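You operate a simulated robot arm through the tools that you are given. There is no shell and no other tool. Be economical: measure what you need, move in short steps, check, and stop when the job is done.

The job below is to be done with a simulated robot arm. You get a single attempt, and the scene is never put back.

Task
Brush the dust off the small table, then set the carton there, opened.
Fine: the green brush, put back after; both flaps bent well outward.

Only the result counts: the job must be done as asked and must still hold three seconds after the hand-in. Knocking over, shifting, dropping, spilling or breaking anything else fails it.

Robot
A 7-joint arm with a two-finger parallel gripper, fixed in place. Base frame: the origin is at the foot of the arm, x ahead of it, y to its left, z up; the work surface is at about z = 0.76. Readings come in m, rad, newtons and seconds.
With the tool pointing down near the work surface it reaches from about 0.46 to 0.92 m from the base axis. Its first joint turns from -2.007 to 2.007 rad. Payload 3.91 kg.
Tool frame: the origin (TCP) lies between the finger pads and is the grasp point; the fingertips stand 0.03 m ahead of it; z points along the fingers, y is the line along which they close. Largest opening 0.11 m; finger width 0.02, thickness 0.01; the body of the gripper, 0.048 by 0.112 m, starts 0.055 m behind the TCP.
Orientation is that of the tool frame in the base frame, as a unit quaternion [x, y, z, w]. With the fingers straight down and closing along the base's y, the tool's x points along the base's -x, its y along +y and its z along -z.

Tools
- The arm moves only by the tool jog_arm. Its argument "deltas" is a list of rows, each a list of 2 entries, a list of its own where there are three numbers: the shift along the tool's x, y, z in m, then the turn, a rotation vector about the tool's x, y, z in rad. In form: [[[dx, dy, dz], [ax, ay, az]], ...]. A call has 1 to 12 rows; each row shifts and turns the commanded pose from where the row before left it, along the tool's axes as they then stand. "grip" is the gripper command, from -1 (fully open) to 1 (shut), values between in proportion, set as the call begins (left out, the last holds). Each row takes 0.2 s and may step no farther than 0.05 m and 0.15 rad from the row before; otherwise, or with a gripper value out of range, the whole call is refused. Where a pose cannot be reached the arm comes as near as it can. A force on the tool above 40 N (or 10 N above the force at the start of the call, whichever is more), or a blocked arm, ends the call early, and 0.2 s more pass. The fingers move at their own pace (about 0.153 m/s each) and stop on an object; they squeeze with about 32 N. The grip force told is the motor's: it shows also when the fingers shut on nothing. Time passes only in rows, and 0.2 s behind the last, so rows that do not move let the fingers close. The reply holds the time, the measured pose of the TCP, the force on the tool along the base axes, the opening and the grip force, in the units named above and with some noise.
- Cameras (640 x 400 px; columns grow to the right, rows downward): "scene" is fixed at [0.0493, 0.5014, 1.5423]; the picture's right is [-0.66, -0.75, 0.00], its down [-0.58, 0.52, -0.63] and it looks along [0.47, -0.42, -0.78] (base axes); focal length 336 px, centre (320, 200). "wrist" rides on the gripper at [0.072, 0.017, -0.103] in the tool frame; the picture's right is [-0.23, 0.97, 0.00], its down [-0.76, -0.18, -0.62] and it looks along [-0.61, -0.14, 0.78] (tool axes); focal length 222 px, centre (320, 200). There is no depth. A picture from a camera that has moved, and an enlarged one, comes with that camera's place and axes in the base frame and with its lens.
- grab_frame(camera): a new picture of that camera. No time passes.
- move_column(by): slides the trunk up (or, below 0, down) by that many m; the arm rides with it, the base frame stays. It gives what a move gives, with no picture.
- zoom(camera, box): a new picture of the part [left, top, right, bottom] of that camera's present view, enlarged. No time passes.
- sign_off(): hands the job in; it is judged then, once.

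Work in short steps. Places have to be worked out from the pictures, the camera data and where the tool is seen: move nearer, look again, correct. Check each grasp and each placing, and mend what went wrong. You have 120 turns and 68 pictures in all, those below and enlarged ones among them. Open the gripper and draw the arm clear of the work before you hand the job in, unless the task says otherwise; then end with one line.

The tools are called after "Request:" as name(argument=value, ...) on one line, values as JSON. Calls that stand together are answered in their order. jog_arm: Moves the arm, as the interface text tells. Its arguments: {"type":"object","properties":{"deltas":{"type":"array","items":{"type":"array"}},"grip":{"type":"number"}},"required":["deltas"]} The other tools are called the same way: move_column (by) slides the trunk up or down; grab_frame (camera) takes a picture; zoom (camera, box) takes an enlarged picture of a part of a camera's view; sign_off () hands the job in.

At the start:

```text
t: 0.0
tcp_pos: [0.4798, 0.2573, 1.0676]
tcp_rot: [0.0, 1.0, 0.0, -0.001]
wrist_force: [0.2, 0.2, 0.4]
finger_gap: 0.1099
grip_force: 0.1
trunk travel left (down, up): [-0.725, 0.265]
```

scene: 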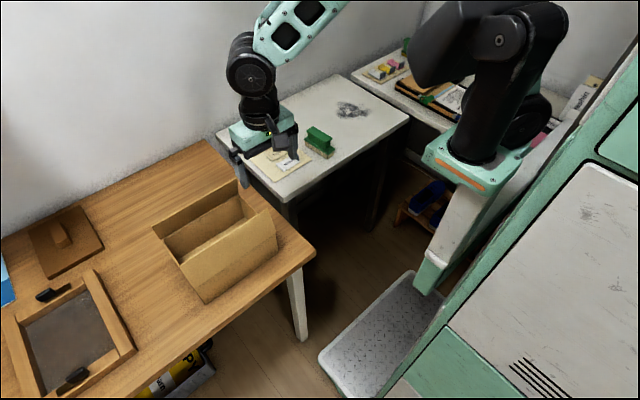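
wrist: 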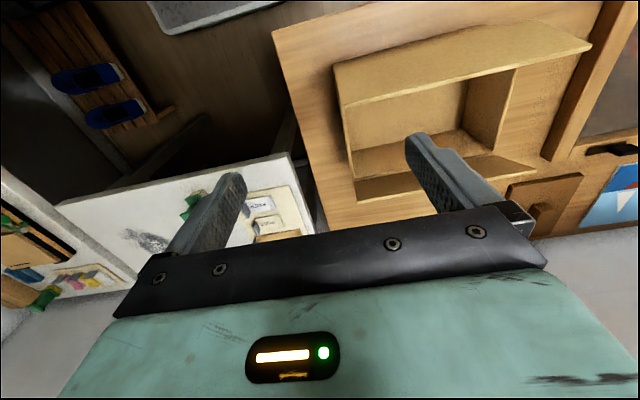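

I'll look closely at the areas of interest first: the small white table, the carton, and the far table.

Request:
zoom(camera="scene", box=[210, 60, 420, 200])

Request:
zoom(camera="scene", box=[130, 160, 330, 310])

Request:
zoom(camera="scene", box=[340, 20, 620, 200])

```text
2.86 times, centred on (315, 130) of scene
camera zoom: at [0.0493, 0.5014, 1.5423], right [-0.66, -0.75, 0.0], down [-0.58, 0.52, -0.63], along [0.47, -0.42, -0.78], focal length 961 px, centre (334, 400)
```

zoom: 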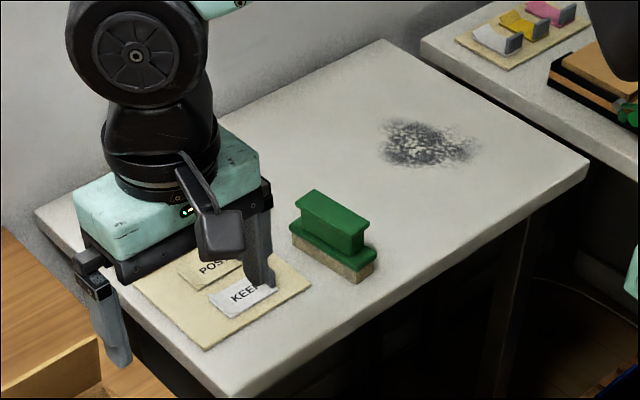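

```text
2.67 times, centred on (230, 235) of scene
camera zoom: at [0.0493, 0.5014, 1.5423], right [-0.66, -0.75, 0.0], down [-0.58, 0.52, -0.63], along [0.47, -0.42, -0.78], focal length 897 px, centre (560, 107)
```

zoom: 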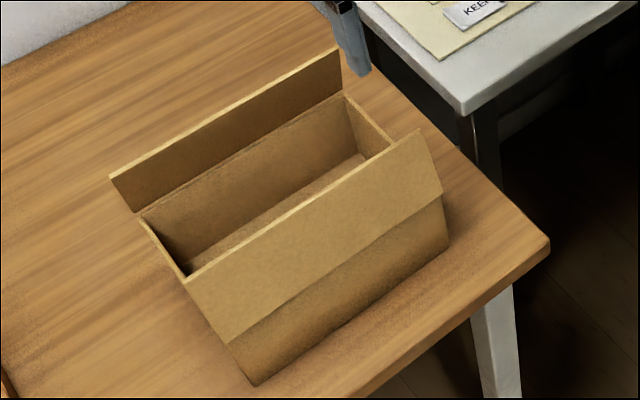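

```text
2.22 times, centred on (480, 110) of scene
camera zoom: at [0.0493, 0.5014, 1.5423], right [-0.66, -0.75, 0.0], down [-0.58, 0.52, -0.63], along [0.47, -0.42, -0.78], focal length 748 px, centre (-36, 400)
```

zoom: 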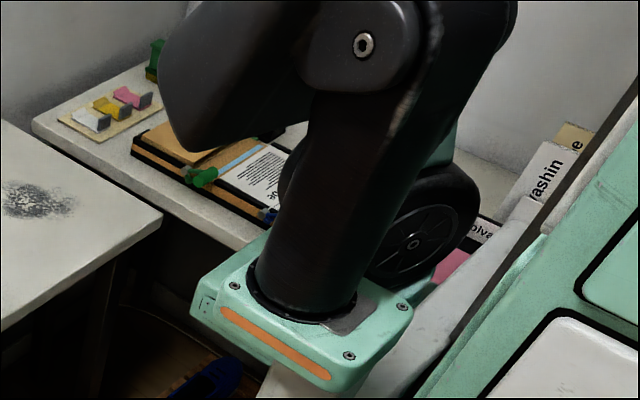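

The white table spans about x 0.59–0.99, y −0.43–0.15. The brush is near (0.69,−0.07), the dust near (0.76,−0.31), and the carton near (0.545,0.39). I'll carry the arm at its current height over to y≈−0.07 for a wrist view.

Request:
jog_arm(deltas=[[[0, -0.047, 0], [0, 0, 0]], [[0, -0.047, 0], [0, 0, 0]], [[0, -0.047, 0], [0, 0, 0]], [[0, -0.047, 0], [0, 0, 0]], [[0, -0.047, 0], [0, 0, 0]], [[0, -0.047, 0], [0, 0, 0]], [[0, -0.047, 0], [0, 0, 0]], [[0, 0, 0], [0, 0, 0]]])

Request:
grab_frame(camera="wrist")

Request:
grab_frame(camera="scene")

```text
t: 1.8
tcp_pos: [0.4808, -0.0715, 1.0628]
tcp_rot: [0.0, 1.0, 0.0, 0.0]
wrist_force: [0.8, 0.0, 0.2]
finger_gap: 0.1101
grip_force: 0.0
trunk travel left (down, up): [-0.725, 0.265]
```

```text
62 pictures are left
camera wrist: at [0.4087, -0.055, 1.1678], right [0.23, 0.97, 0.0], down [0.76, -0.18, 0.62], along [0.61, -0.14, -0.78], focal length 222 px, centre (320, 200)
```

wrist: 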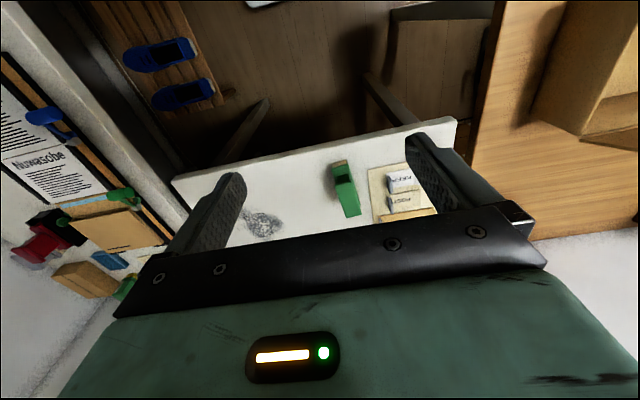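

```text
61 pictures are left
```

scene: 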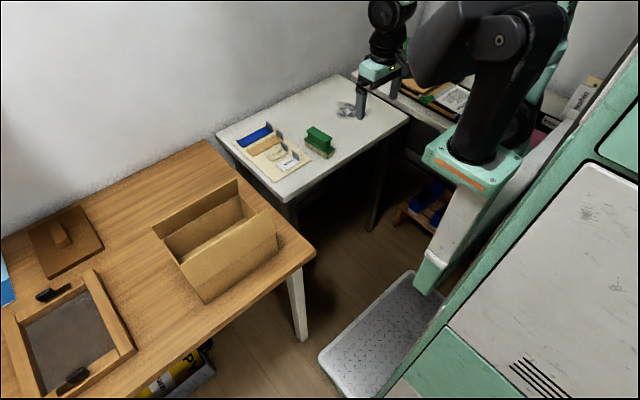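

Request:
zoom(camera="scene", box=[215, 90, 365, 205])

Request:
zoom(camera="wrist", box=[230, 120, 450, 250])

```text
3.48 times, centred on (290, 148) of scene
camera zoom: at [0.0493, 0.5014, 1.5423], right [-0.66, -0.75, 0.0], down [-0.58, 0.52, -0.63], along [0.47, -0.42, -0.78], focal length 1170 px, centre (424, 383)
```

zoom: 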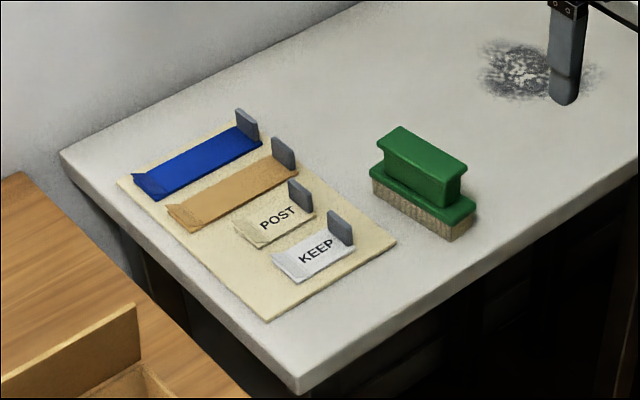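

```text
2.91 times, centred on (340, 185) of wrist
camera zoom: at [0.4087, -0.055, 1.1678], right [0.23, 0.97, 0.0], down [0.76, -0.18, 0.62], along [0.61, -0.14, -0.78], focal length 646 px, centre (262, 244)
```

zoom: 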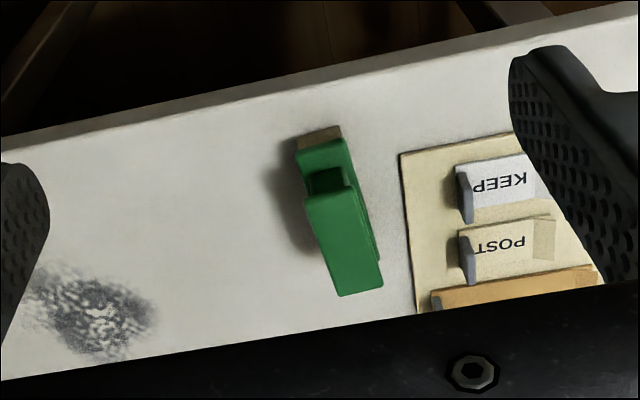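

The brush is about 0.10×0.041 m with its centre near (0.687,−0.069), yaw ≈ +10°. Its top is at z≈0.827 and the plate top at ≈0.785. I'll move above it and turn to match.

Request:
jog_arm(deltas=[[[-0.0413, 0.0006, 0.01], [0, 0, 0]], [[-0.0413, 0.0006, 0.02], [0, 0, 0]], [[-0.0413, 0.0006, 0.02], [0, 0, 0]], [[-0.0413, 0.0006, 0.03], [0, 0, 0]], [[-0.0413, 0.0006, 0.03], [0, 0, 0]], [[0, 0, 0], [0, 0, -0.0875]], [[0, 0, 0], [0, 0, -0.0875]], [[0, 0, 0], [0, 0, 0]]])

Request:
grab_frame(camera="wrist")

Request:
grab_frame(camera="scene")

```text
refused: row 4 steps farther than a row can; nothing moved
```

```text
58 pictures are left
camera wrist: at [0.4087, -0.055, 1.1678], right [0.23, 0.97, 0.0], down [0.76, -0.18, 0.62], along [0.61, -0.14, -0.78], focal length 222 px, centre (320, 200)
```

wrist: 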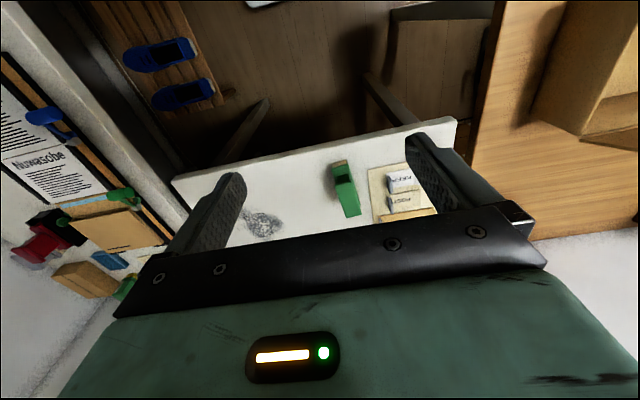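

```text
57 pictures are left
```

scene: 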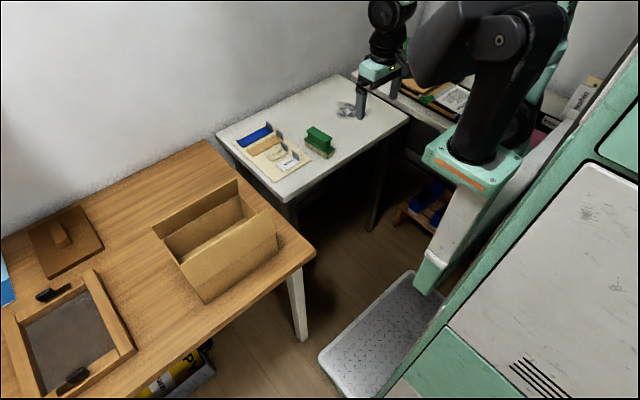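

A row was too long, so I'm splitting the approach into smaller rows.

Request:
jog_arm(deltas=[[[-0.0413, 0.0006, 0.018], [0, 0, 0]], [[-0.0413, 0.0006, 0.018], [0, 0, 0]], [[-0.0413, 0.0006, 0.018], [0, 0, 0]], [[-0.0413, 0.0006, 0.018], [0, 0, 0]], [[-0.0413, 0.0006, 0.018], [0, 0, 0]], [[0, 0, 0.02], [0, 0, -0.0875]], [[0, 0, 0.01], [0, 0, -0.0875]], [[0, 0, 0], [0, 0, 0]]])

Request:
grab_frame(camera="wrist")

Request:
zoom(camera="scene", box=[215, 60, 425, 200])

```text
t: 3.6
tcp_pos: [0.6842, -0.0679, 0.9477]
tcp_rot: [-0.088, 0.996, -0.001, 0.0]
wrist_force: [-0.8, -0.1, 0.1]
finger_gap: 0.1099
grip_force: 0.0
trunk travel left (down, up): [-0.725, 0.265]
```

```text
56 pictures are left
camera wrist: at [0.6103, -0.0646, 1.0509], right [0.05, 1.0, 0.0], down [0.78, -0.04, 0.62], along [0.62, -0.03, -0.78], focal length 222 px, centre (320, 200)
```

wrist: 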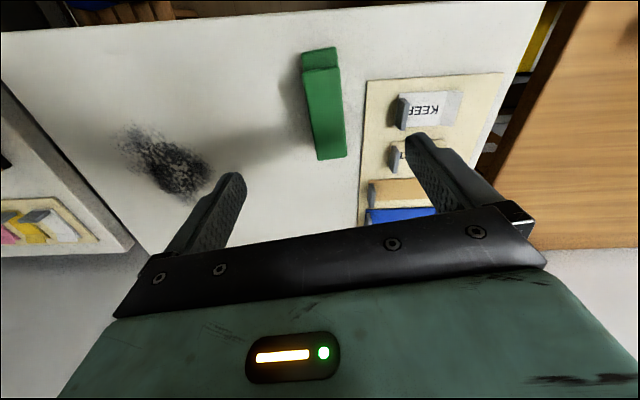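

```text
2.86 times, centred on (320, 130) of scene
camera zoom: at [0.0493, 0.5014, 1.5423], right [-0.66, -0.75, 0.0], down [-0.58, 0.52, -0.63], along [0.47, -0.42, -0.78], focal length 961 px, centre (320, 400)
```

zoom: 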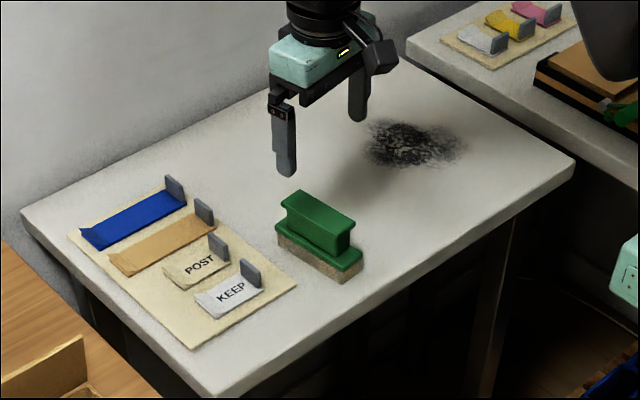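

The two views disagree by a few mm and degrees on the brush, so I'll zoom in to refine.

Request:
zoom(camera="wrist", box=[260, 30, 400, 180])

Request:
zoom(camera="scene", box=[290, 115, 350, 165])

```text
2.67 times, centred on (330, 105) of wrist
camera zoom: at [0.6103, -0.0646, 1.0509], right [0.05, 1.0, 0.0], down [0.78, -0.04, 0.62], along [0.62, -0.03, -0.78], focal length 592 px, centre (293, 453)
```

zoom: 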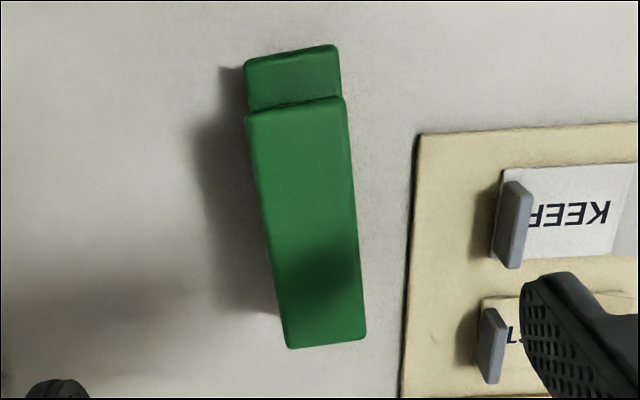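

```text
8.00 times, centred on (320, 140) of scene
camera zoom: at [0.0493, 0.5014, 1.5423], right [-0.66, -0.75, 0.0], down [-0.58, 0.52, -0.63], along [0.47, -0.42, -0.78], focal length 2692 px, centre (320, 680)
```

zoom: 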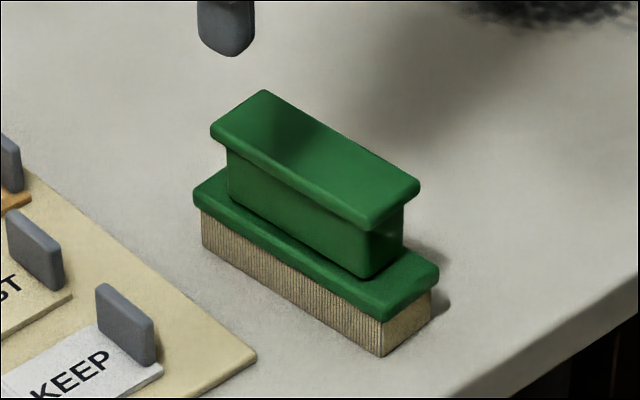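

The refined estimate is centre (0.685,−0.061), yaw ≈ 6.5°, flange width about 0.034, plate z 0.778–0.790. I'll correct the yaw, narrow the fingers a little to stay clear of the clip board, and descend in two stages.

Request:
jog_arm(deltas=[[[0, 0, 0], [0, 0, 0.0635]], [[-0.002, 0.007, 0], [0, 0, 0]], [[0, 0, 0.04], [0, 0, 0]], [[0, 0, 0.04], [0, 0, 0]], [[0, 0, 0], [0, 0, 0]]], grip=-0.35)

Request:
grab_frame(camera="wrist")

Request:
zoom(camera="scene", box=[260, 90, 380, 180])

```text
t: 4.8
tcp_pos: [0.6863, -0.0601, 0.8676]
tcp_rot: [-0.056, 0.998, 0.0, -0.001]
wrist_force: [0.6, -0.2, 0.8]
finger_gap: 0.0743
grip_force: 0.1
trunk travel left (down, up): [-0.725, 0.265]
```

```text
52 pictures are left
camera wrist: at [0.6124, -0.0524, 0.9714], right [0.12, 0.99, 0.0], down [0.78, -0.09, 0.62], along [0.62, -0.07, -0.78], focal length 222 px, centre (320, 200)
```

wrist: 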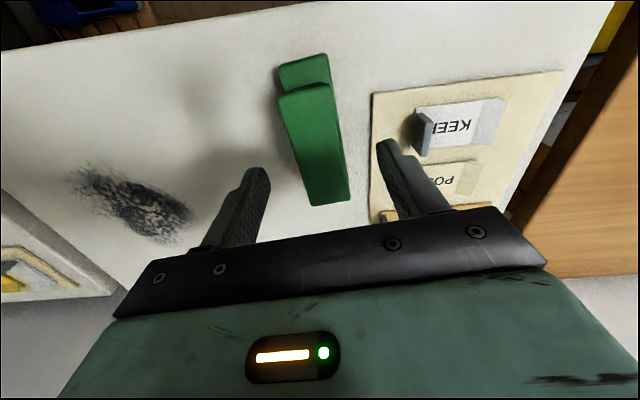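

```text
4.44 times, centred on (320, 135) of scene
camera zoom: at [0.0493, 0.5014, 1.5423], right [-0.66, -0.75, 0.0], down [-0.58, 0.52, -0.63], along [0.47, -0.42, -0.78], focal length 1495 px, centre (320, 489)
```

zoom: 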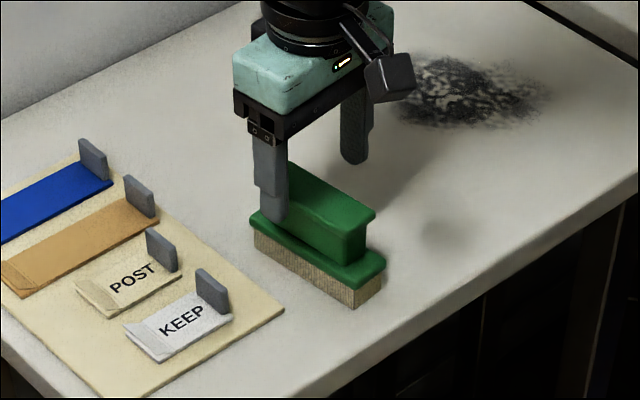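

The brush centre now reads (0.687,−0.060) with yaw ≈ 4.7–6°. I'll trim the yaw slightly and descend to z≈0.812.

Request:
jog_arm(deltas=[[[0, 0, 0.01], [0, 0, 0.02]], [[0, 0, 0.025], [0, 0, 0]], [[0, 0, 0.02], [0, 0, 0]], [[0, 0, 0], [0, 0, 0]]])

Request:
zoom(camera="scene", box=[260, 90, 380, 180])

```text
t: 5.8
tcp_pos: [0.6875, -0.0604, 0.8121]
tcp_rot: [-0.046, 0.999, 0.0, 0.0]
wrist_force: [-0.6, 0.3, -0.5]
finger_gap: 0.0743
grip_force: 0.1
trunk travel left (down, up): [-0.725, 0.265]
```

```text
4.44 times, centred on (320, 135) of scene
camera zoom: at [0.0493, 0.5014, 1.5423], right [-0.66, -0.75, 0.0], down [-0.58, 0.52, -0.63], along [0.47, -0.42, -0.78], focal length 1495 px, centre (320, 489)
```

zoom: 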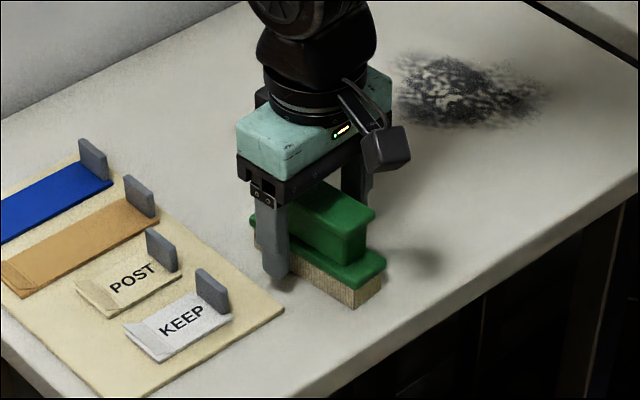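

The fingers straddle the brush cleanly, so I'll close on it. I note this pose for putting it back.

Request:
jog_arm(deltas=[[[0, 0, 0], [0, 0, 0]], [[0, 0, 0], [0, 0, 0]], [[0, 0, 0], [0, 0, 0]]], grip=1)

Request:
zoom(camera="scene", box=[260, 90, 380, 180])

```text
t: 6.6
tcp_pos: [0.6861, -0.0609, 0.8123]
tcp_rot: [-0.045, 0.999, 0.0, 0.0]
wrist_force: [0.1, 1.3, -0.2]
finger_gap: 0.0354
grip_force: 32.4
trunk travel left (down, up): [-0.725, 0.265]
```

```text
4.44 times, centred on (320, 135) of scene
camera zoom: at [0.0493, 0.5014, 1.5423], right [-0.66, -0.75, 0.0], down [-0.58, 0.52, -0.63], along [0.47, -0.42, -0.78], focal length 1495 px, centre (320, 489)
```

zoom: 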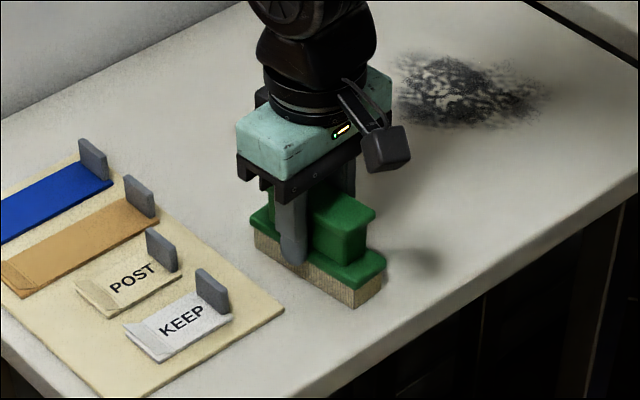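

The brush is gripped (gap 0.035). I'll lift it 3 cm, square the yaw, and carry it to the +y side of the dust.

Request:
jog_arm(deltas=[[[0, 0, -0.03], [0, 0, 0]], [[0, 0, 0], [0, 0, 0.09]], [[-0.02, -0.036, 0], [0, 0, 0]], [[-0.02, -0.036, 0], [0, 0, 0]], [[-0.02, -0.036, 0], [0, 0, 0]], [[-0.019, -0.036, 0], [0, 0, 0]], [[0, 0, 0], [0, 0, 0]]])

Request:
grab_frame(camera="wrist")

```text
t: 8.2
tcp_pos: [0.7651, -0.2074, 0.8404]
tcp_rot: [-0.001, 1.0, 0.0, 0.0]
wrist_force: [-0.6, -0.5, -0.4]
finger_gap: 0.0353
grip_force: 32.1
trunk travel left (down, up): [-0.725, 0.265]
```

```text
48 pictures are left
camera wrist: at [0.6929, -0.1908, 0.9443], right [0.23, 0.97, 0.0], down [0.76, -0.18, 0.62], along [0.61, -0.14, -0.78], focal length 222 px, centre (320, 200)
```

wrist: 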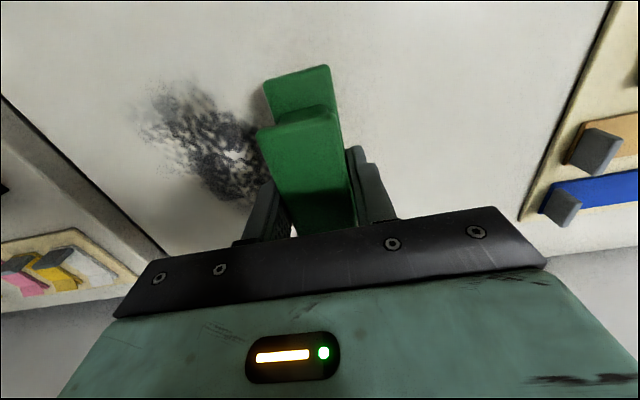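

The dust spans x≈0.71–0.82, y≈−0.36…−0.25. I'll lower the brush into light contact, about 2 mm below its resting height.

Request:
jog_arm(deltas=[[[0, 0, 0.02], [0, 0, 0]], [[0, 0, 0.01], [0, 0, 0]], [[0, 0, 0], [0, 0, 0]]])

```text
t: 9.0
tcp_pos: [0.7661, -0.2061, 0.811]
tcp_rot: [-0.001, 1.0, 0.0, 0.001]
wrist_force: [-2.9, -0.3, 12.9]
finger_gap: 0.0352
grip_force: 31.6
trunk travel left (down, up): [-0.725, 0.265]
```

Contact force is 13 N, which is good. I'll sweep slowly toward the −y edge.

Request:
jog_arm(deltas=[[[0, -0.02, 0], [0, 0, 0]], [[0, -0.02, 0], [0, 0, 0]], [[0, -0.02, 0], [0, 0, 0]], [[0, -0.02, 0], [0, 0, 0]], [[0, -0.02, 0], [0, 0, 0]], [[0, -0.02, 0], [0, 0, 0]], [[0, -0.02, 0], [0, 0, 0]], [[0, -0.02, 0], [0, 0, 0]], [[0, -0.02, 0], [0, 0, 0]], [[0, -0.02, 0], [0, 0, 0]]])

Request:
zoom(camera="scene", box=[260, 60, 440, 180])

```text
t: 11.2
tcp_pos: [0.7653, -0.4066, 0.8123]
tcp_rot: [0.0, 1.0, 0.0, -0.001]
wrist_force: [-1.0, 3.4, 13.2]
finger_gap: 0.0351
grip_force: 31.8
trunk travel left (down, up): [-0.725, 0.265]
```

```text
3.33 times, centred on (350, 120) of scene
camera zoom: at [0.0493, 0.5014, 1.5423], right [-0.66, -0.75, 0.0], down [-0.58, 0.52, -0.63], along [0.47, -0.42, -0.78], focal length 1122 px, centre (220, 467)
```

zoom: 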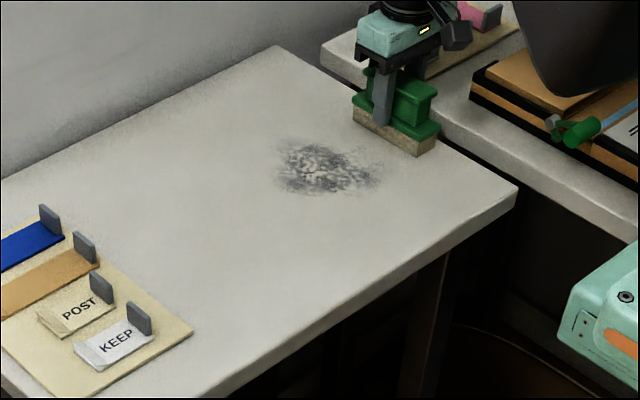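

The dust faded with one pass, so it needs several. I'll sweep back along the same lane, then over again.

Request:
jog_arm(deltas=[[[0, 0.02, 0], [0, 0, 0]], [[0, 0.02, 0], [0, 0, 0]], [[0, 0.02, 0], [0, 0, 0]], [[0, 0.02, 0], [0, 0, 0]], [[0, 0.02, 0], [0, 0, 0]], [[0, 0.02, 0], [0, 0, 0]], [[0, 0.02, 0], [0, 0, 0]], [[0, 0.02, 0], [0, 0, 0]], [[0, 0.02, 0], [0, 0, 0]], [[0, 0, 0], [0, 0, 0]]])

Request:
jog_arm(deltas=[[[-0.02, 0, 0], [0, 0, 0]], [[0, -0.02, 0], [0, 0, 0]], [[0, -0.02, 0], [0, 0, 0]], [[0, -0.02, 0], [0, 0, 0]], [[0, -0.02, 0], [0, 0, 0]], [[0, -0.02, 0], [0, 0, 0]], [[0, -0.02, 0], [0, 0, 0]], [[0, -0.02, 0], [0, 0, 0]], [[0, -0.02, 0], [0, 0, 0]], [[0, -0.02, 0], [0, 0, 0]]])

Request:
zoom(camera="scene", box=[260, 60, 440, 180])

```text
t: 13.4
tcp_pos: [0.7646, -0.2261, 0.8113]
tcp_rot: [-0.001, 1.0, 0.0, 0.0]
wrist_force: [-0.9, -3.2, 15.0]
finger_gap: 0.0353
grip_force: 31.7
trunk travel left (down, up): [-0.725, 0.265]
```

```text
t: 15.6
tcp_pos: [0.7843, -0.4065, 0.8115]
tcp_rot: [0.0, 1.0, 0.0, 0.0]
wrist_force: [-0.9, 5.0, 15.1]
finger_gap: 0.0351
grip_force: 31.9
trunk travel left (down, up): [-0.725, 0.265]
```

```text
3.33 times, centred on (350, 120) of scene
camera zoom: at [0.0493, 0.5014, 1.5423], right [-0.66, -0.75, 0.0], down [-0.58, 0.52, -0.63], along [0.47, -0.42, -0.78], focal length 1122 px, centre (220, 467)
```

zoom: 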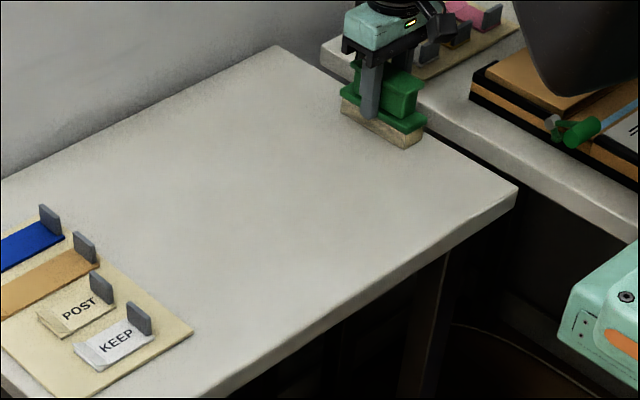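

The dust is gone visually. I'll make one return pass over the low-x lane for safety, then lift and check.

Request:
jog_arm(deltas=[[[0.02, 0.005, 0], [0, 0, 0]], [[0.022, 0.005, 0], [0, 0, 0]], [[0, 0.02, 0], [0, 0, 0]], [[0, 0.02, 0], [0, 0, 0]], [[0, 0.02, 0], [0, 0, 0]], [[0, 0.02, 0], [0, 0, 0]], [[0, 0.02, 0], [0, 0, 0]], [[0, 0.02, 0], [0, 0, 0]], [[0, 0.02, 0], [0, 0, 0]], [[0, 0.02, 0], [0, 0, 0]], [[0, 0, -0.03], [0, 0, 0]], [[0, 0, 0], [0, 0, 0]]])

Request:
zoom(camera="wrist", box=[60, 20, 420, 245])

```text
t: 18.2
tcp_pos: [0.7447, -0.2349, 0.8401]
tcp_rot: [-0.001, 1.0, 0.0, -0.002]
wrist_force: [-0.4, -0.7, -1.1]
finger_gap: 0.0352
grip_force: 31.8
trunk travel left (down, up): [-0.725, 0.265]
```

```text
1.78 times, centred on (240, 132) of wrist
camera zoom: at [0.6726, -0.2192, 0.9443], right [0.23, 0.97, 0.0], down [0.76, -0.18, 0.62], along [0.61, -0.14, -0.78], focal length 395 px, centre (462, 320)
```

zoom: 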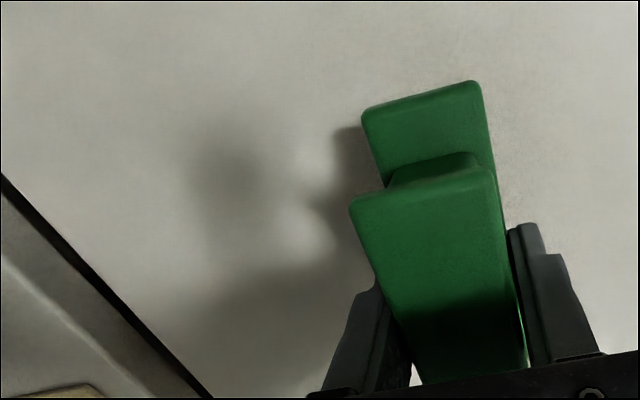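

The table is clean apart from the arm's own shadow. I'll return the brush above its original spot with its original yaw.

Request:
jog_arm(deltas=[[[0.01162, 0.03484, 0], [0, 0, 0]], [[0.01162, 0.03484, 0], [0, 0, 0]], [[0.01162, 0.03484, 0], [0, 0, 0]], [[0.01162, 0.03484, 0], [0, 0, 0]], [[0.01162, 0.03484, 0], [0, 0, 0]], [[0, 0, 0], [0, 0, -0.09]], [[0, 0, 0.01], [0, 0, 0]], [[0, 0, 0], [0, 0, 0]]])

```text
t: 20.0
tcp_pos: [0.6865, -0.0622, 0.832]
tcp_rot: [-0.046, 0.999, 0.0, 0.0]
wrist_force: [1.0, -0.9, -1.2]
finger_gap: 0.0353
grip_force: 31.9
trunk travel left (down, up): [-0.725, 0.265]
```

The position is within about 1 mm of the original. I'll lower the brush to contact height.

Request:
jog_arm(deltas=[[[0, 0.001, 0.012], [0, 0, 0]], [[0, 0, 0.0075], [0, 0, 0]], [[0, 0, 0], [0, 0, 0]]])

```text
t: 20.8
tcp_pos: [0.6854, -0.0617, 0.8123]
tcp_rot: [-0.046, 0.999, 0.0, -0.001]
wrist_force: [-0.6, 1.1, -1.3]
finger_gap: 0.0351
grip_force: 32.2
trunk travel left (down, up): [-0.725, 0.265]
```

There's no clear contact yet, so I'll lower 1.5 mm more and then release partway (gap ~0.07).

Request:
jog_arm(deltas=[[[0, 0, 0.0015], [0, 0, 0]], [[0, 0, 0], [0, 0, 0]]])

Request:
jog_arm(deltas=[[[0, 0, 0], [0, 0, 0]], [[0, 0, 0], [0, 0, 0]]], grip=-0.35)

Request:
jog_arm(deltas=[[[0, 0, -0.02], [0, 0, 0]], [[0, 0, -0.04], [0, 0, 0]], [[0, 0, -0.04], [0, 0, 0]], [[0, 0, -0.04], [0, 0, 0]], [[0, 0, 0], [0, 0, 0]]])

Request:
zoom(camera="scene", box=[260, 90, 380, 180])

```text
t: 21.4
tcp_pos: [0.6857, -0.0604, 0.8119]
tcp_rot: [-0.045, 0.999, -0.001, 0.001]
wrist_force: [-1.8, -0.8, 14.4]
finger_gap: 0.0352
grip_force: 32.4
trunk travel left (down, up): [-0.725, 0.265]
```

```text
t: 22.0
tcp_pos: [0.6861, -0.061, 0.8113]
tcp_rot: [-0.045, 0.999, 0.0, 0.0]
wrist_force: [-1.4, 0.5, 0.2]
finger_gap: 0.0742
grip_force: 0.1
trunk travel left (down, up): [-0.725, 0.265]
```

```text
t: 23.2
tcp_pos: [0.6863, -0.06, 0.9517]
tcp_rot: [-0.046, 0.999, 0.0, -0.001]
wrist_force: [0.1, 0.5, 1.1]
finger_gap: 0.0743
grip_force: 0.0
trunk travel left (down, up): [-0.725, 0.265]
```

```text
4.44 times, centred on (320, 135) of scene
camera zoom: at [0.0493, 0.5014, 1.5423], right [-0.66, -0.75, 0.0], down [-0.58, 0.52, -0.63], along [0.47, -0.42, -0.78], focal length 1495 px, centre (320, 489)
```

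zoom: 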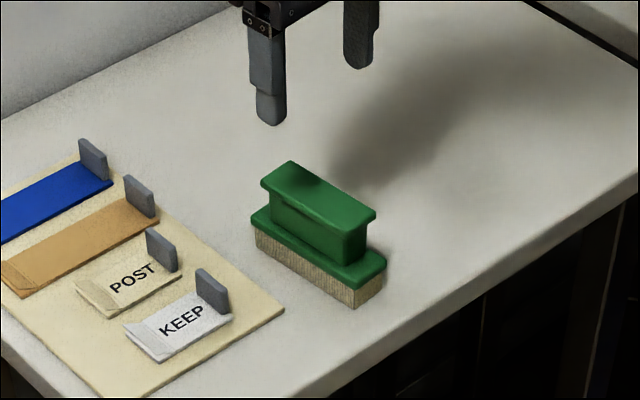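

The brush is back exactly where it was. I'll raise, square the yaw, open fully, and move over to look at the carton.

Request:
jog_arm(deltas=[[[0, 0, -0.045], [0, 0, 0.045]], [[0, 0, -0.045], [0, 0, 0.045]], [[0, 0, -0.045], [0, 0, 0]]], grip=-1)

Request:
jog_arm(deltas=[[[0.0242, 0.04, 0], [0, 0, 0]], [[0.0242, 0.04, 0], [0, 0, 0]], [[0.0242, 0.04, 0], [0, 0, 0]], [[0.0242, 0.04, 0], [0, 0, 0]], [[0.0242, 0.04, 0], [0, 0, 0]], [[0.0242, 0.04, 0], [0, 0, 0]], [[0.0242, 0.04, 0], [0, 0, 0]], [[0.0242, 0.04, 0], [0, 0, 0]], [[0.0242, 0.04, 0], [0, 0, 0]], [[0.0242, 0.04, 0], [0, 0, 0]], [[0.0242, 0.04, 0], [0, 0, 0]], [[0, 0, 0], [0, 0, 0]]])

Request:
grab_frame(camera="wrist")

```text
t: 24.0
tcp_pos: [0.6835, -0.0612, 1.0843]
tcp_rot: [-0.001, 1.0, 0.0, -0.002]
wrist_force: [0.1, 0.8, -0.7]
finger_gap: 0.1101
grip_force: 0.1
trunk travel left (down, up): [-0.725, 0.265]
```

```text
t: 26.6
tcp_pos: [0.4188, 0.3795, 1.0828]
tcp_rot: [0.0, 1.0, -0.001, 0.0]
wrist_force: [-0.7, -0.4, 0.9]
finger_gap: 0.1102
grip_force: 0.1
trunk travel left (down, up): [-0.725, 0.265]
```

```text
43 pictures are left
camera wrist: at [0.3468, 0.3958, 1.188], right [0.23, 0.97, 0.0], down [0.76, -0.18, 0.62], along [0.61, -0.14, -0.78], focal length 222 px, centre (320, 200)
```

wrist: 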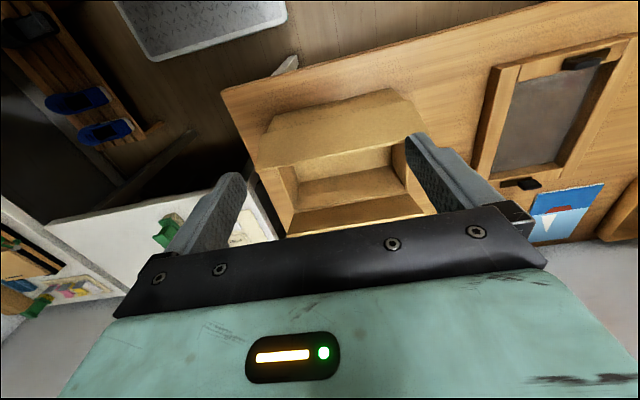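

Request:
zoom(camera="wrist", box=[220, 70, 460, 245])

Request:
zoom(camera="scene", box=[140, 165, 300, 310])

```text
2.29 times, centred on (340, 158) of wrist
camera zoom: at [0.3468, 0.3958, 1.188], right [0.23, 0.97, 0.0], down [0.76, -0.18, 0.62], along [0.61, -0.14, -0.78], focal length 508 px, centre (274, 297)
```

zoom: 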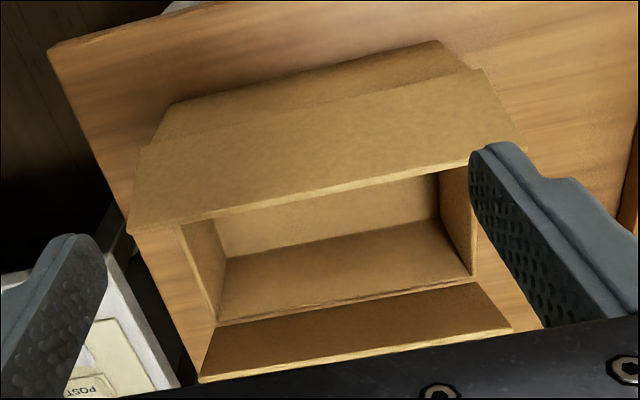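

```text
2.76 times, centred on (220, 238) of scene
camera zoom: at [0.0493, 0.5014, 1.5423], right [-0.66, -0.75, 0.0], down [-0.58, 0.52, -0.63], along [0.47, -0.42, -0.78], focal length 928 px, centre (596, 97)
```

zoom: 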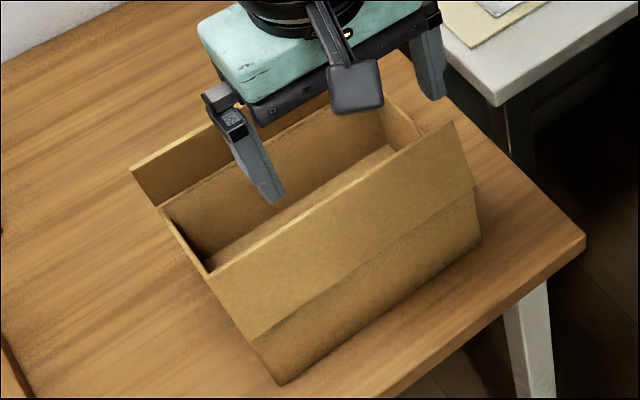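

The carton sits at x 0.462–0.631, y 0.279–0.500 with hinges at z≈0.847. Both flaps are ~0.08 long and lean inward by ~15°. I'll close the fingers, go inside behind the near flap, and push it outward along an arc, checking for carton sliding.

Request:
jog_arm(deltas=[[[-0.037, 0.003, 0], [0, 0, 0]], [[-0.037, 0.003, 0], [0, 0, 0]], [[-0.037, 0.003, 0], [0, 0, 0]], [[0, 0, 0.045], [0, 0, 0]], [[0, 0, 0.045], [0, 0, 0]], [[0, 0, 0.045], [0, 0, 0]], [[0, 0, 0.04], [0, 0, 0]], [[0, 0, 0], [0, 0, 0]]], grip=1)

Request:
zoom(camera="scene", box=[140, 165, 300, 310])

```text
t: 28.4
tcp_pos: [0.5299, 0.3889, 0.9096]
tcp_rot: [-0.001, 1.0, 0.0, -0.001]
wrist_force: [0.0, -0.5, -0.1]
finger_gap: 0.0
grip_force: 32.4
trunk travel left (down, up): [-0.725, 0.265]
```

```text
2.76 times, centred on (220, 238) of scene
camera zoom: at [0.0493, 0.5014, 1.5423], right [-0.66, -0.75, 0.0], down [-0.58, 0.52, -0.63], along [0.47, -0.42, -0.78], focal length 928 px, centre (596, 97)
```

zoom: 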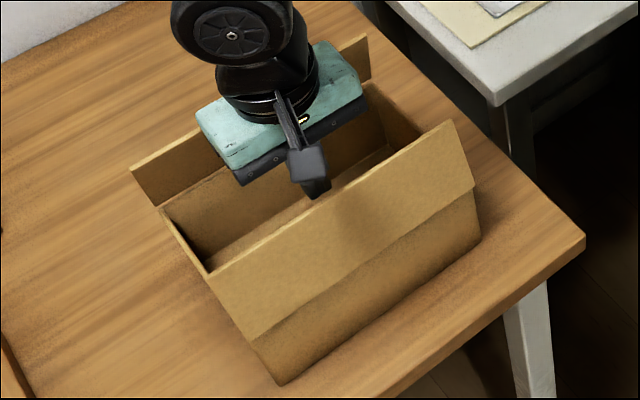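

The fingers are inside. I'll push toward −x slowly until the flap is about vertical.

Request:
jog_arm(deltas=[[[0.02, 0, 0], [0, 0, 0]], [[0.02, 0, 0], [0, 0, 0]], [[0.01, 0, 0], [0, 0, 0]], [[0.01, 0, 0], [0, 0, 0]], [[0.01, 0, 0], [0, 0, 0]]])

Request:
zoom(camera="scene", box=[140, 165, 300, 310])

```text
t: 29.6
tcp_pos: [0.461, 0.3864, 0.91]
tcp_rot: [0.0, 1.0, 0.0, 0.001]
wrist_force: [0.3, -0.4, 0.1]
finger_gap: 0.0003
grip_force: 32.0
trunk travel left (down, up): [-0.725, 0.265]
```

```text
2.76 times, centred on (220, 238) of scene
camera zoom: at [0.0493, 0.5014, 1.5423], right [-0.66, -0.75, 0.0], down [-0.58, 0.52, -0.63], along [0.47, -0.42, -0.78], focal length 928 px, centre (596, 97)
```

zoom: 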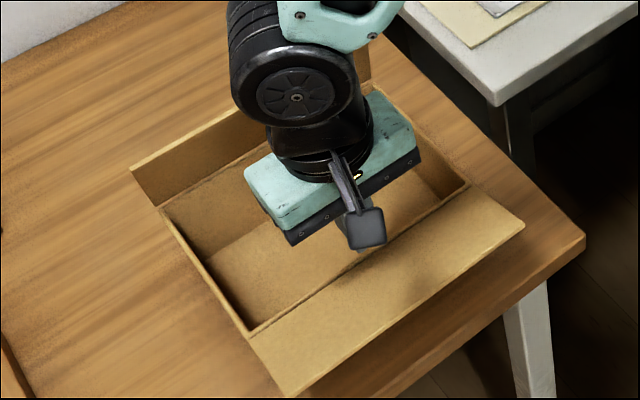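

The flap swung out to roughly 70° outward with no carton sliding. I'll move out over it and press it down further for margin.

Request:
jog_arm(deltas=[[[0.02, 0.002, 0], [0, 0, 0]], [[0.02, 0, 0], [0, 0, 0]], [[0.01, 0, 0.01], [0, 0, 0]], [[0, 0, 0.01], [0, 0, 0]], [[0, 0, 0.01], [0, 0, 0]], [[0, 0, 0.01], [0, 0, 0]], [[0, 0, 0.01], [0, 0, 0]]])

Request:
zoom(camera="scene", box=[140, 165, 300, 310])

```text
t: 31.1
tcp_pos: [0.4053, 0.3909, 0.8725]
tcp_rot: [-0.002, 1.0, 0.001, -0.003]
wrist_force: [-9.0, -11.9, 25.1]
finger_gap: 0.0
grip_force: 31.8
trunk travel left (down, up): [-0.725, 0.265]
stopped in row 7: the force on the tool passed its limit (the readings are from after the stop); the commanded pose is now the measured one
```

```text
2.76 times, centred on (220, 238) of scene
camera zoom: at [0.0493, 0.5014, 1.5423], right [-0.66, -0.75, 0.0], down [-0.58, 0.52, -0.63], along [0.47, -0.42, -0.78], focal length 928 px, centre (596, 97)
```

zoom: 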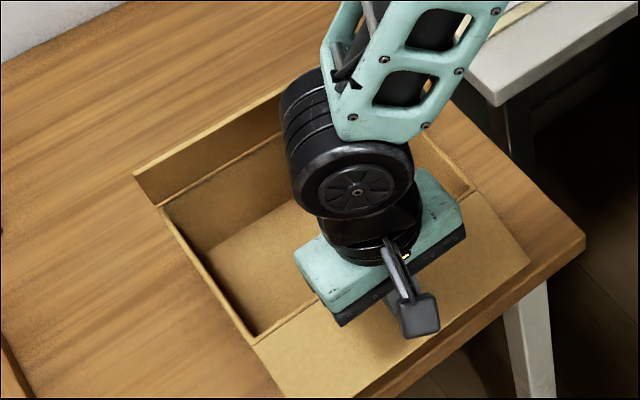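

The force rose with the tip at z≈0.843 and the flap about horizontal, so it's likely at its stop. I'll back off up and look.

Request:
jog_arm(deltas=[[[0, 0, -0.03], [0, 0, 0]], [[0, 0, -0.04], [0, 0, 0]], [[0, 0, -0.04], [0, 0, 0]], [[-0.04, 0, 0], [0, 0, 0]], [[-0.04, 0, 0], [0, 0, 0]], [[-0.04, 0, 0], [0, 0, 0]], [[0, 0, 0], [0, 0, 0]]])

Request:
grab_frame(camera="scene")

Request:
grab_frame(camera="wrist")

```text
t: 32.7
tcp_pos: [0.5281, 0.3905, 0.9829]
tcp_rot: [-0.001, 1.0, 0.0, -0.002]
wrist_force: [0.3, 0.0, 1.0]
finger_gap: 0.0
grip_force: 32.0
trunk travel left (down, up): [-0.725, 0.265]
```

```text
37 pictures are left
```

scene: 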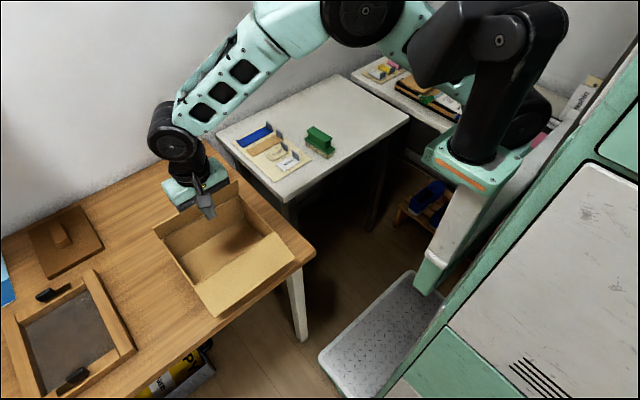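

```text
36 pictures are left
camera wrist: at [0.4553, 0.407, 1.0864], right [0.22, 0.97, 0.0], down [0.77, -0.18, 0.62], along [0.6, -0.14, -0.79], focal length 222 px, centre (320, 200)
```

wrist: 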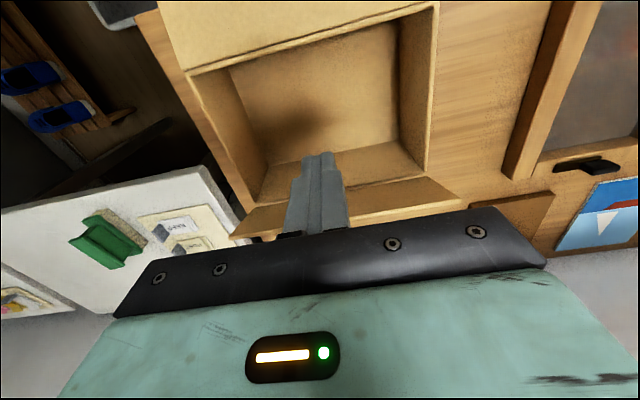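

The near flap is well open. Now I'll mirror this for the far flap: lower, push +x past its hinge, then press down gently.

Request:
jog_arm(deltas=[[[0, 0, 0.04], [0, 0, 0]], [[0, 0, 0.033], [0, 0, 0]], [[-0.03, 0, 0], [0, 0, 0]], [[-0.02, 0, 0], [0, 0, 0]], [[-0.015, 0, 0], [0, 0, 0]], [[-0.015, 0, 0], [0, 0, 0]], [[-0.015, 0, 0], [0, 0, 0]], [[-0.015, 0, 0], [0, 0, 0]], [[-0.015, 0, 0], [0, 0, 0]], [[-0.015, 0, 0], [0, 0, 0]], [[0, 0, 0], [0, 0, 0]]])

Request:
zoom(camera="scene", box=[130, 150, 310, 320])

```text
t: 35.1
tcp_pos: [0.6665, 0.3918, 0.9065]
tcp_rot: [-0.002, 1.0, 0.0, -0.003]
wrist_force: [0.2, -0.8, 0.0]
finger_gap: 0.0
grip_force: 31.9
trunk travel left (down, up): [-0.725, 0.265]
```

```text
2.35 times, centred on (220, 235) of scene
camera zoom: at [0.0493, 0.5014, 1.5423], right [-0.66, -0.75, 0.0], down [-0.58, 0.52, -0.63], along [0.47, -0.42, -0.78], focal length 792 px, centre (555, 118)
```

zoom: 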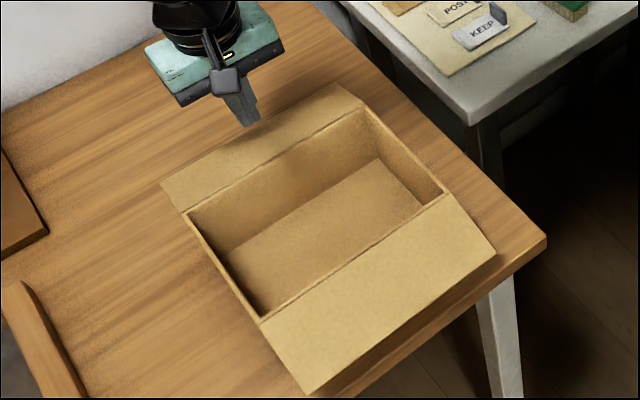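

Both flaps are out and the carton didn't slide. I'll press gently over the far flap to confirm it is at or below horizontal, then retreat up.

Request:
jog_arm(deltas=[[[-0.015, 0, 0], [0, 0, 0]], [[0, 0, 0.012], [0, 0, 0]], [[0, 0, 0.012], [0, 0, 0]], [[0, 0, 0], [0, 0, 0]]])

Request:
jog_arm(deltas=[[[0, 0, -0.045], [0, 0, 0]], [[0, 0, -0.045], [0, 0, 0]], [[0.04, 0, -0.02], [0, 0, 0]], [[0.04, 0, -0.02], [0, 0, 0]], [[0.04, 0, -0.02], [0, 0, 0]], [[0, 0, 0], [0, 0, 0]]])

Request:
grab_frame(camera="wrist")

Request:
zoom(camera="scene", box=[130, 150, 310, 320])

```text
t: 36.1
tcp_pos: [0.6823, 0.3907, 0.882]
tcp_rot: [-0.001, 1.0, 0.0, -0.002]
wrist_force: [-0.4, 0.0, 0.8]
finger_gap: 0.0
grip_force: 31.9
trunk travel left (down, up): [-0.725, 0.265]
```

```text
t: 37.5
tcp_pos: [0.5625, 0.3908, 1.0318]
tcp_rot: [-0.001, 1.0, 0.001, -0.003]
wrist_force: [-0.6, 0.2, 0.4]
finger_gap: 0.0001
grip_force: 31.8
trunk travel left (down, up): [-0.725, 0.265]
```

```text
34 pictures are left
camera wrist: at [0.4914, 0.4073, 1.1361], right [0.23, 0.97, 0.0], down [0.76, -0.18, 0.62], along [0.6, -0.14, -0.79], focal length 222 px, centre (320, 200)
```

wrist: 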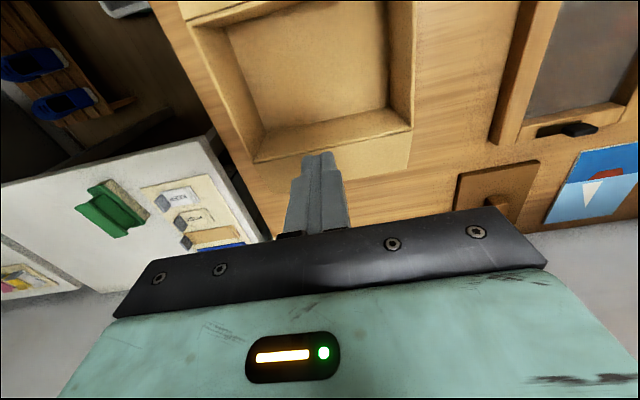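

```text
2.35 times, centred on (220, 235) of scene
camera zoom: at [0.0493, 0.5014, 1.5423], right [-0.66, -0.75, 0.0], down [-0.58, 0.52, -0.63], along [0.47, -0.42, -0.78], focal length 792 px, centre (555, 118)
```

zoom: 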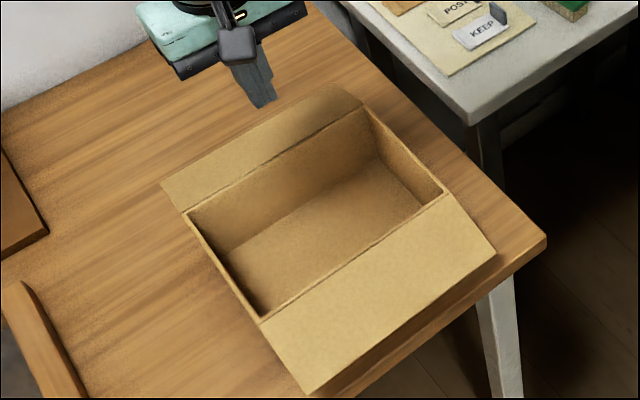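

Both flaps lie about horizontal outward. Next I'll grasp the +y end wall (y≈0.498, centre x≈0.546), moving above it with the fingers open.

Request:
jog_arm(deltas=[[[0.0055, 0.036, 0], [0, 0, 0]], [[0.0055, 0.036, 0], [0, 0, 0]], [[0.0055, 0.035, 0], [0, 0, 0]], [[0, 0, 0.04], [0, 0, 0]], [[0, 0, 0.04], [0, 0, 0]], [[0, 0, 0.04], [0, 0, 0]], [[0, 0, 0], [0, 0, 0]]], grip=-1)

Request:
grab_frame(camera="wrist")

Request:
zoom(camera="scene", box=[130, 150, 310, 320])

```text
t: 39.1
tcp_pos: [0.5479, 0.4981, 0.9116]
tcp_rot: [-0.001, 1.0, 0.001, -0.003]
wrist_force: [-0.5, 0.0, -0.9]
finger_gap: 0.1097
grip_force: 0.1
trunk travel left (down, up): [-0.725, 0.265]
```

```text
32 pictures are left
camera wrist: at [0.4756, 0.5137, 1.0162], right [0.23, 0.97, 0.0], down [0.76, -0.18, 0.62], along [0.6, -0.14, -0.78], focal length 222 px, centre (320, 200)
```

wrist: 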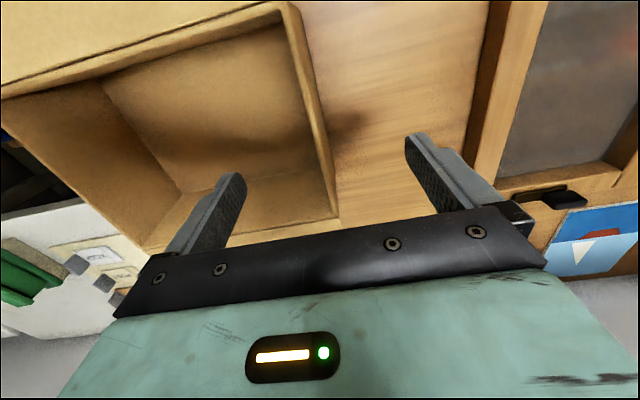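

```text
2.35 times, centred on (220, 235) of scene
camera zoom: at [0.0493, 0.5014, 1.5423], right [-0.66, -0.75, 0.0], down [-0.58, 0.52, -0.63], along [0.47, -0.42, -0.78], focal length 792 px, centre (555, 118)
```

zoom: 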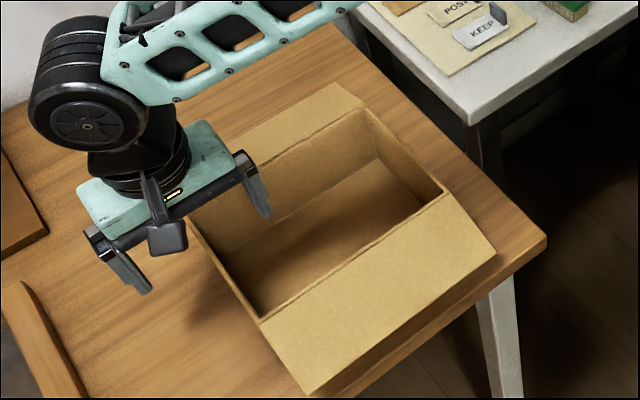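

The end wall's rim lies at y≈0.497, centred between the fingers. I'll descend to TCP z≈0.815.

Request:
jog_arm(deltas=[[[0, 0, 0.035], [0, 0, 0]], [[0, 0, 0.035], [0, 0, 0]], [[0, 0, 0.025], [0, 0, 0]], [[0, 0, 0], [0, 0, 0]]])

Request:
jog_arm(deltas=[[[0, 0, 0], [0, 0, 0]], [[0, 0, 0], [0, 0, 0]], [[0, 0, 0], [0, 0, 0]]], grip=1)

Request:
zoom(camera="scene", box=[130, 150, 310, 320])

```text
t: 40.1
tcp_pos: [0.5459, 0.4991, 0.8179]
tcp_rot: [-0.001, 1.0, 0.001, -0.002]
wrist_force: [0.2, 1.0, 0.2]
finger_gap: 0.11
grip_force: 0.1
trunk travel left (down, up): [-0.725, 0.265]
```

```text
t: 40.9
tcp_pos: [0.5457, 0.4988, 0.8195]
tcp_rot: [-0.001, 1.0, 0.0, -0.002]
wrist_force: [0.2, -0.1, -0.4]
finger_gap: 0.0048
grip_force: 32.2
trunk travel left (down, up): [-0.725, 0.265]
```

```text
2.35 times, centred on (220, 235) of scene
camera zoom: at [0.0493, 0.5014, 1.5423], right [-0.66, -0.75, 0.0], down [-0.58, 0.52, -0.63], along [0.47, -0.42, -0.78], focal length 792 px, centre (555, 118)
```

zoom: 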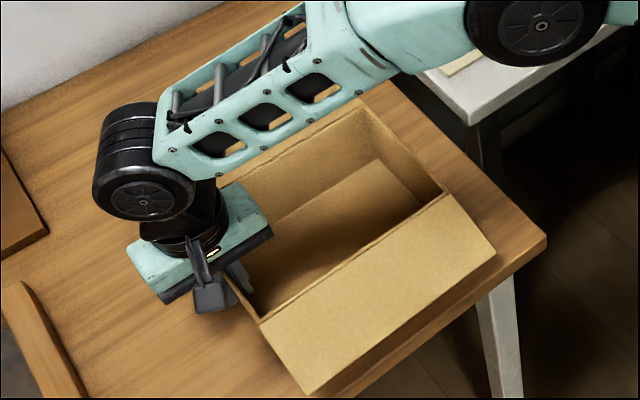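

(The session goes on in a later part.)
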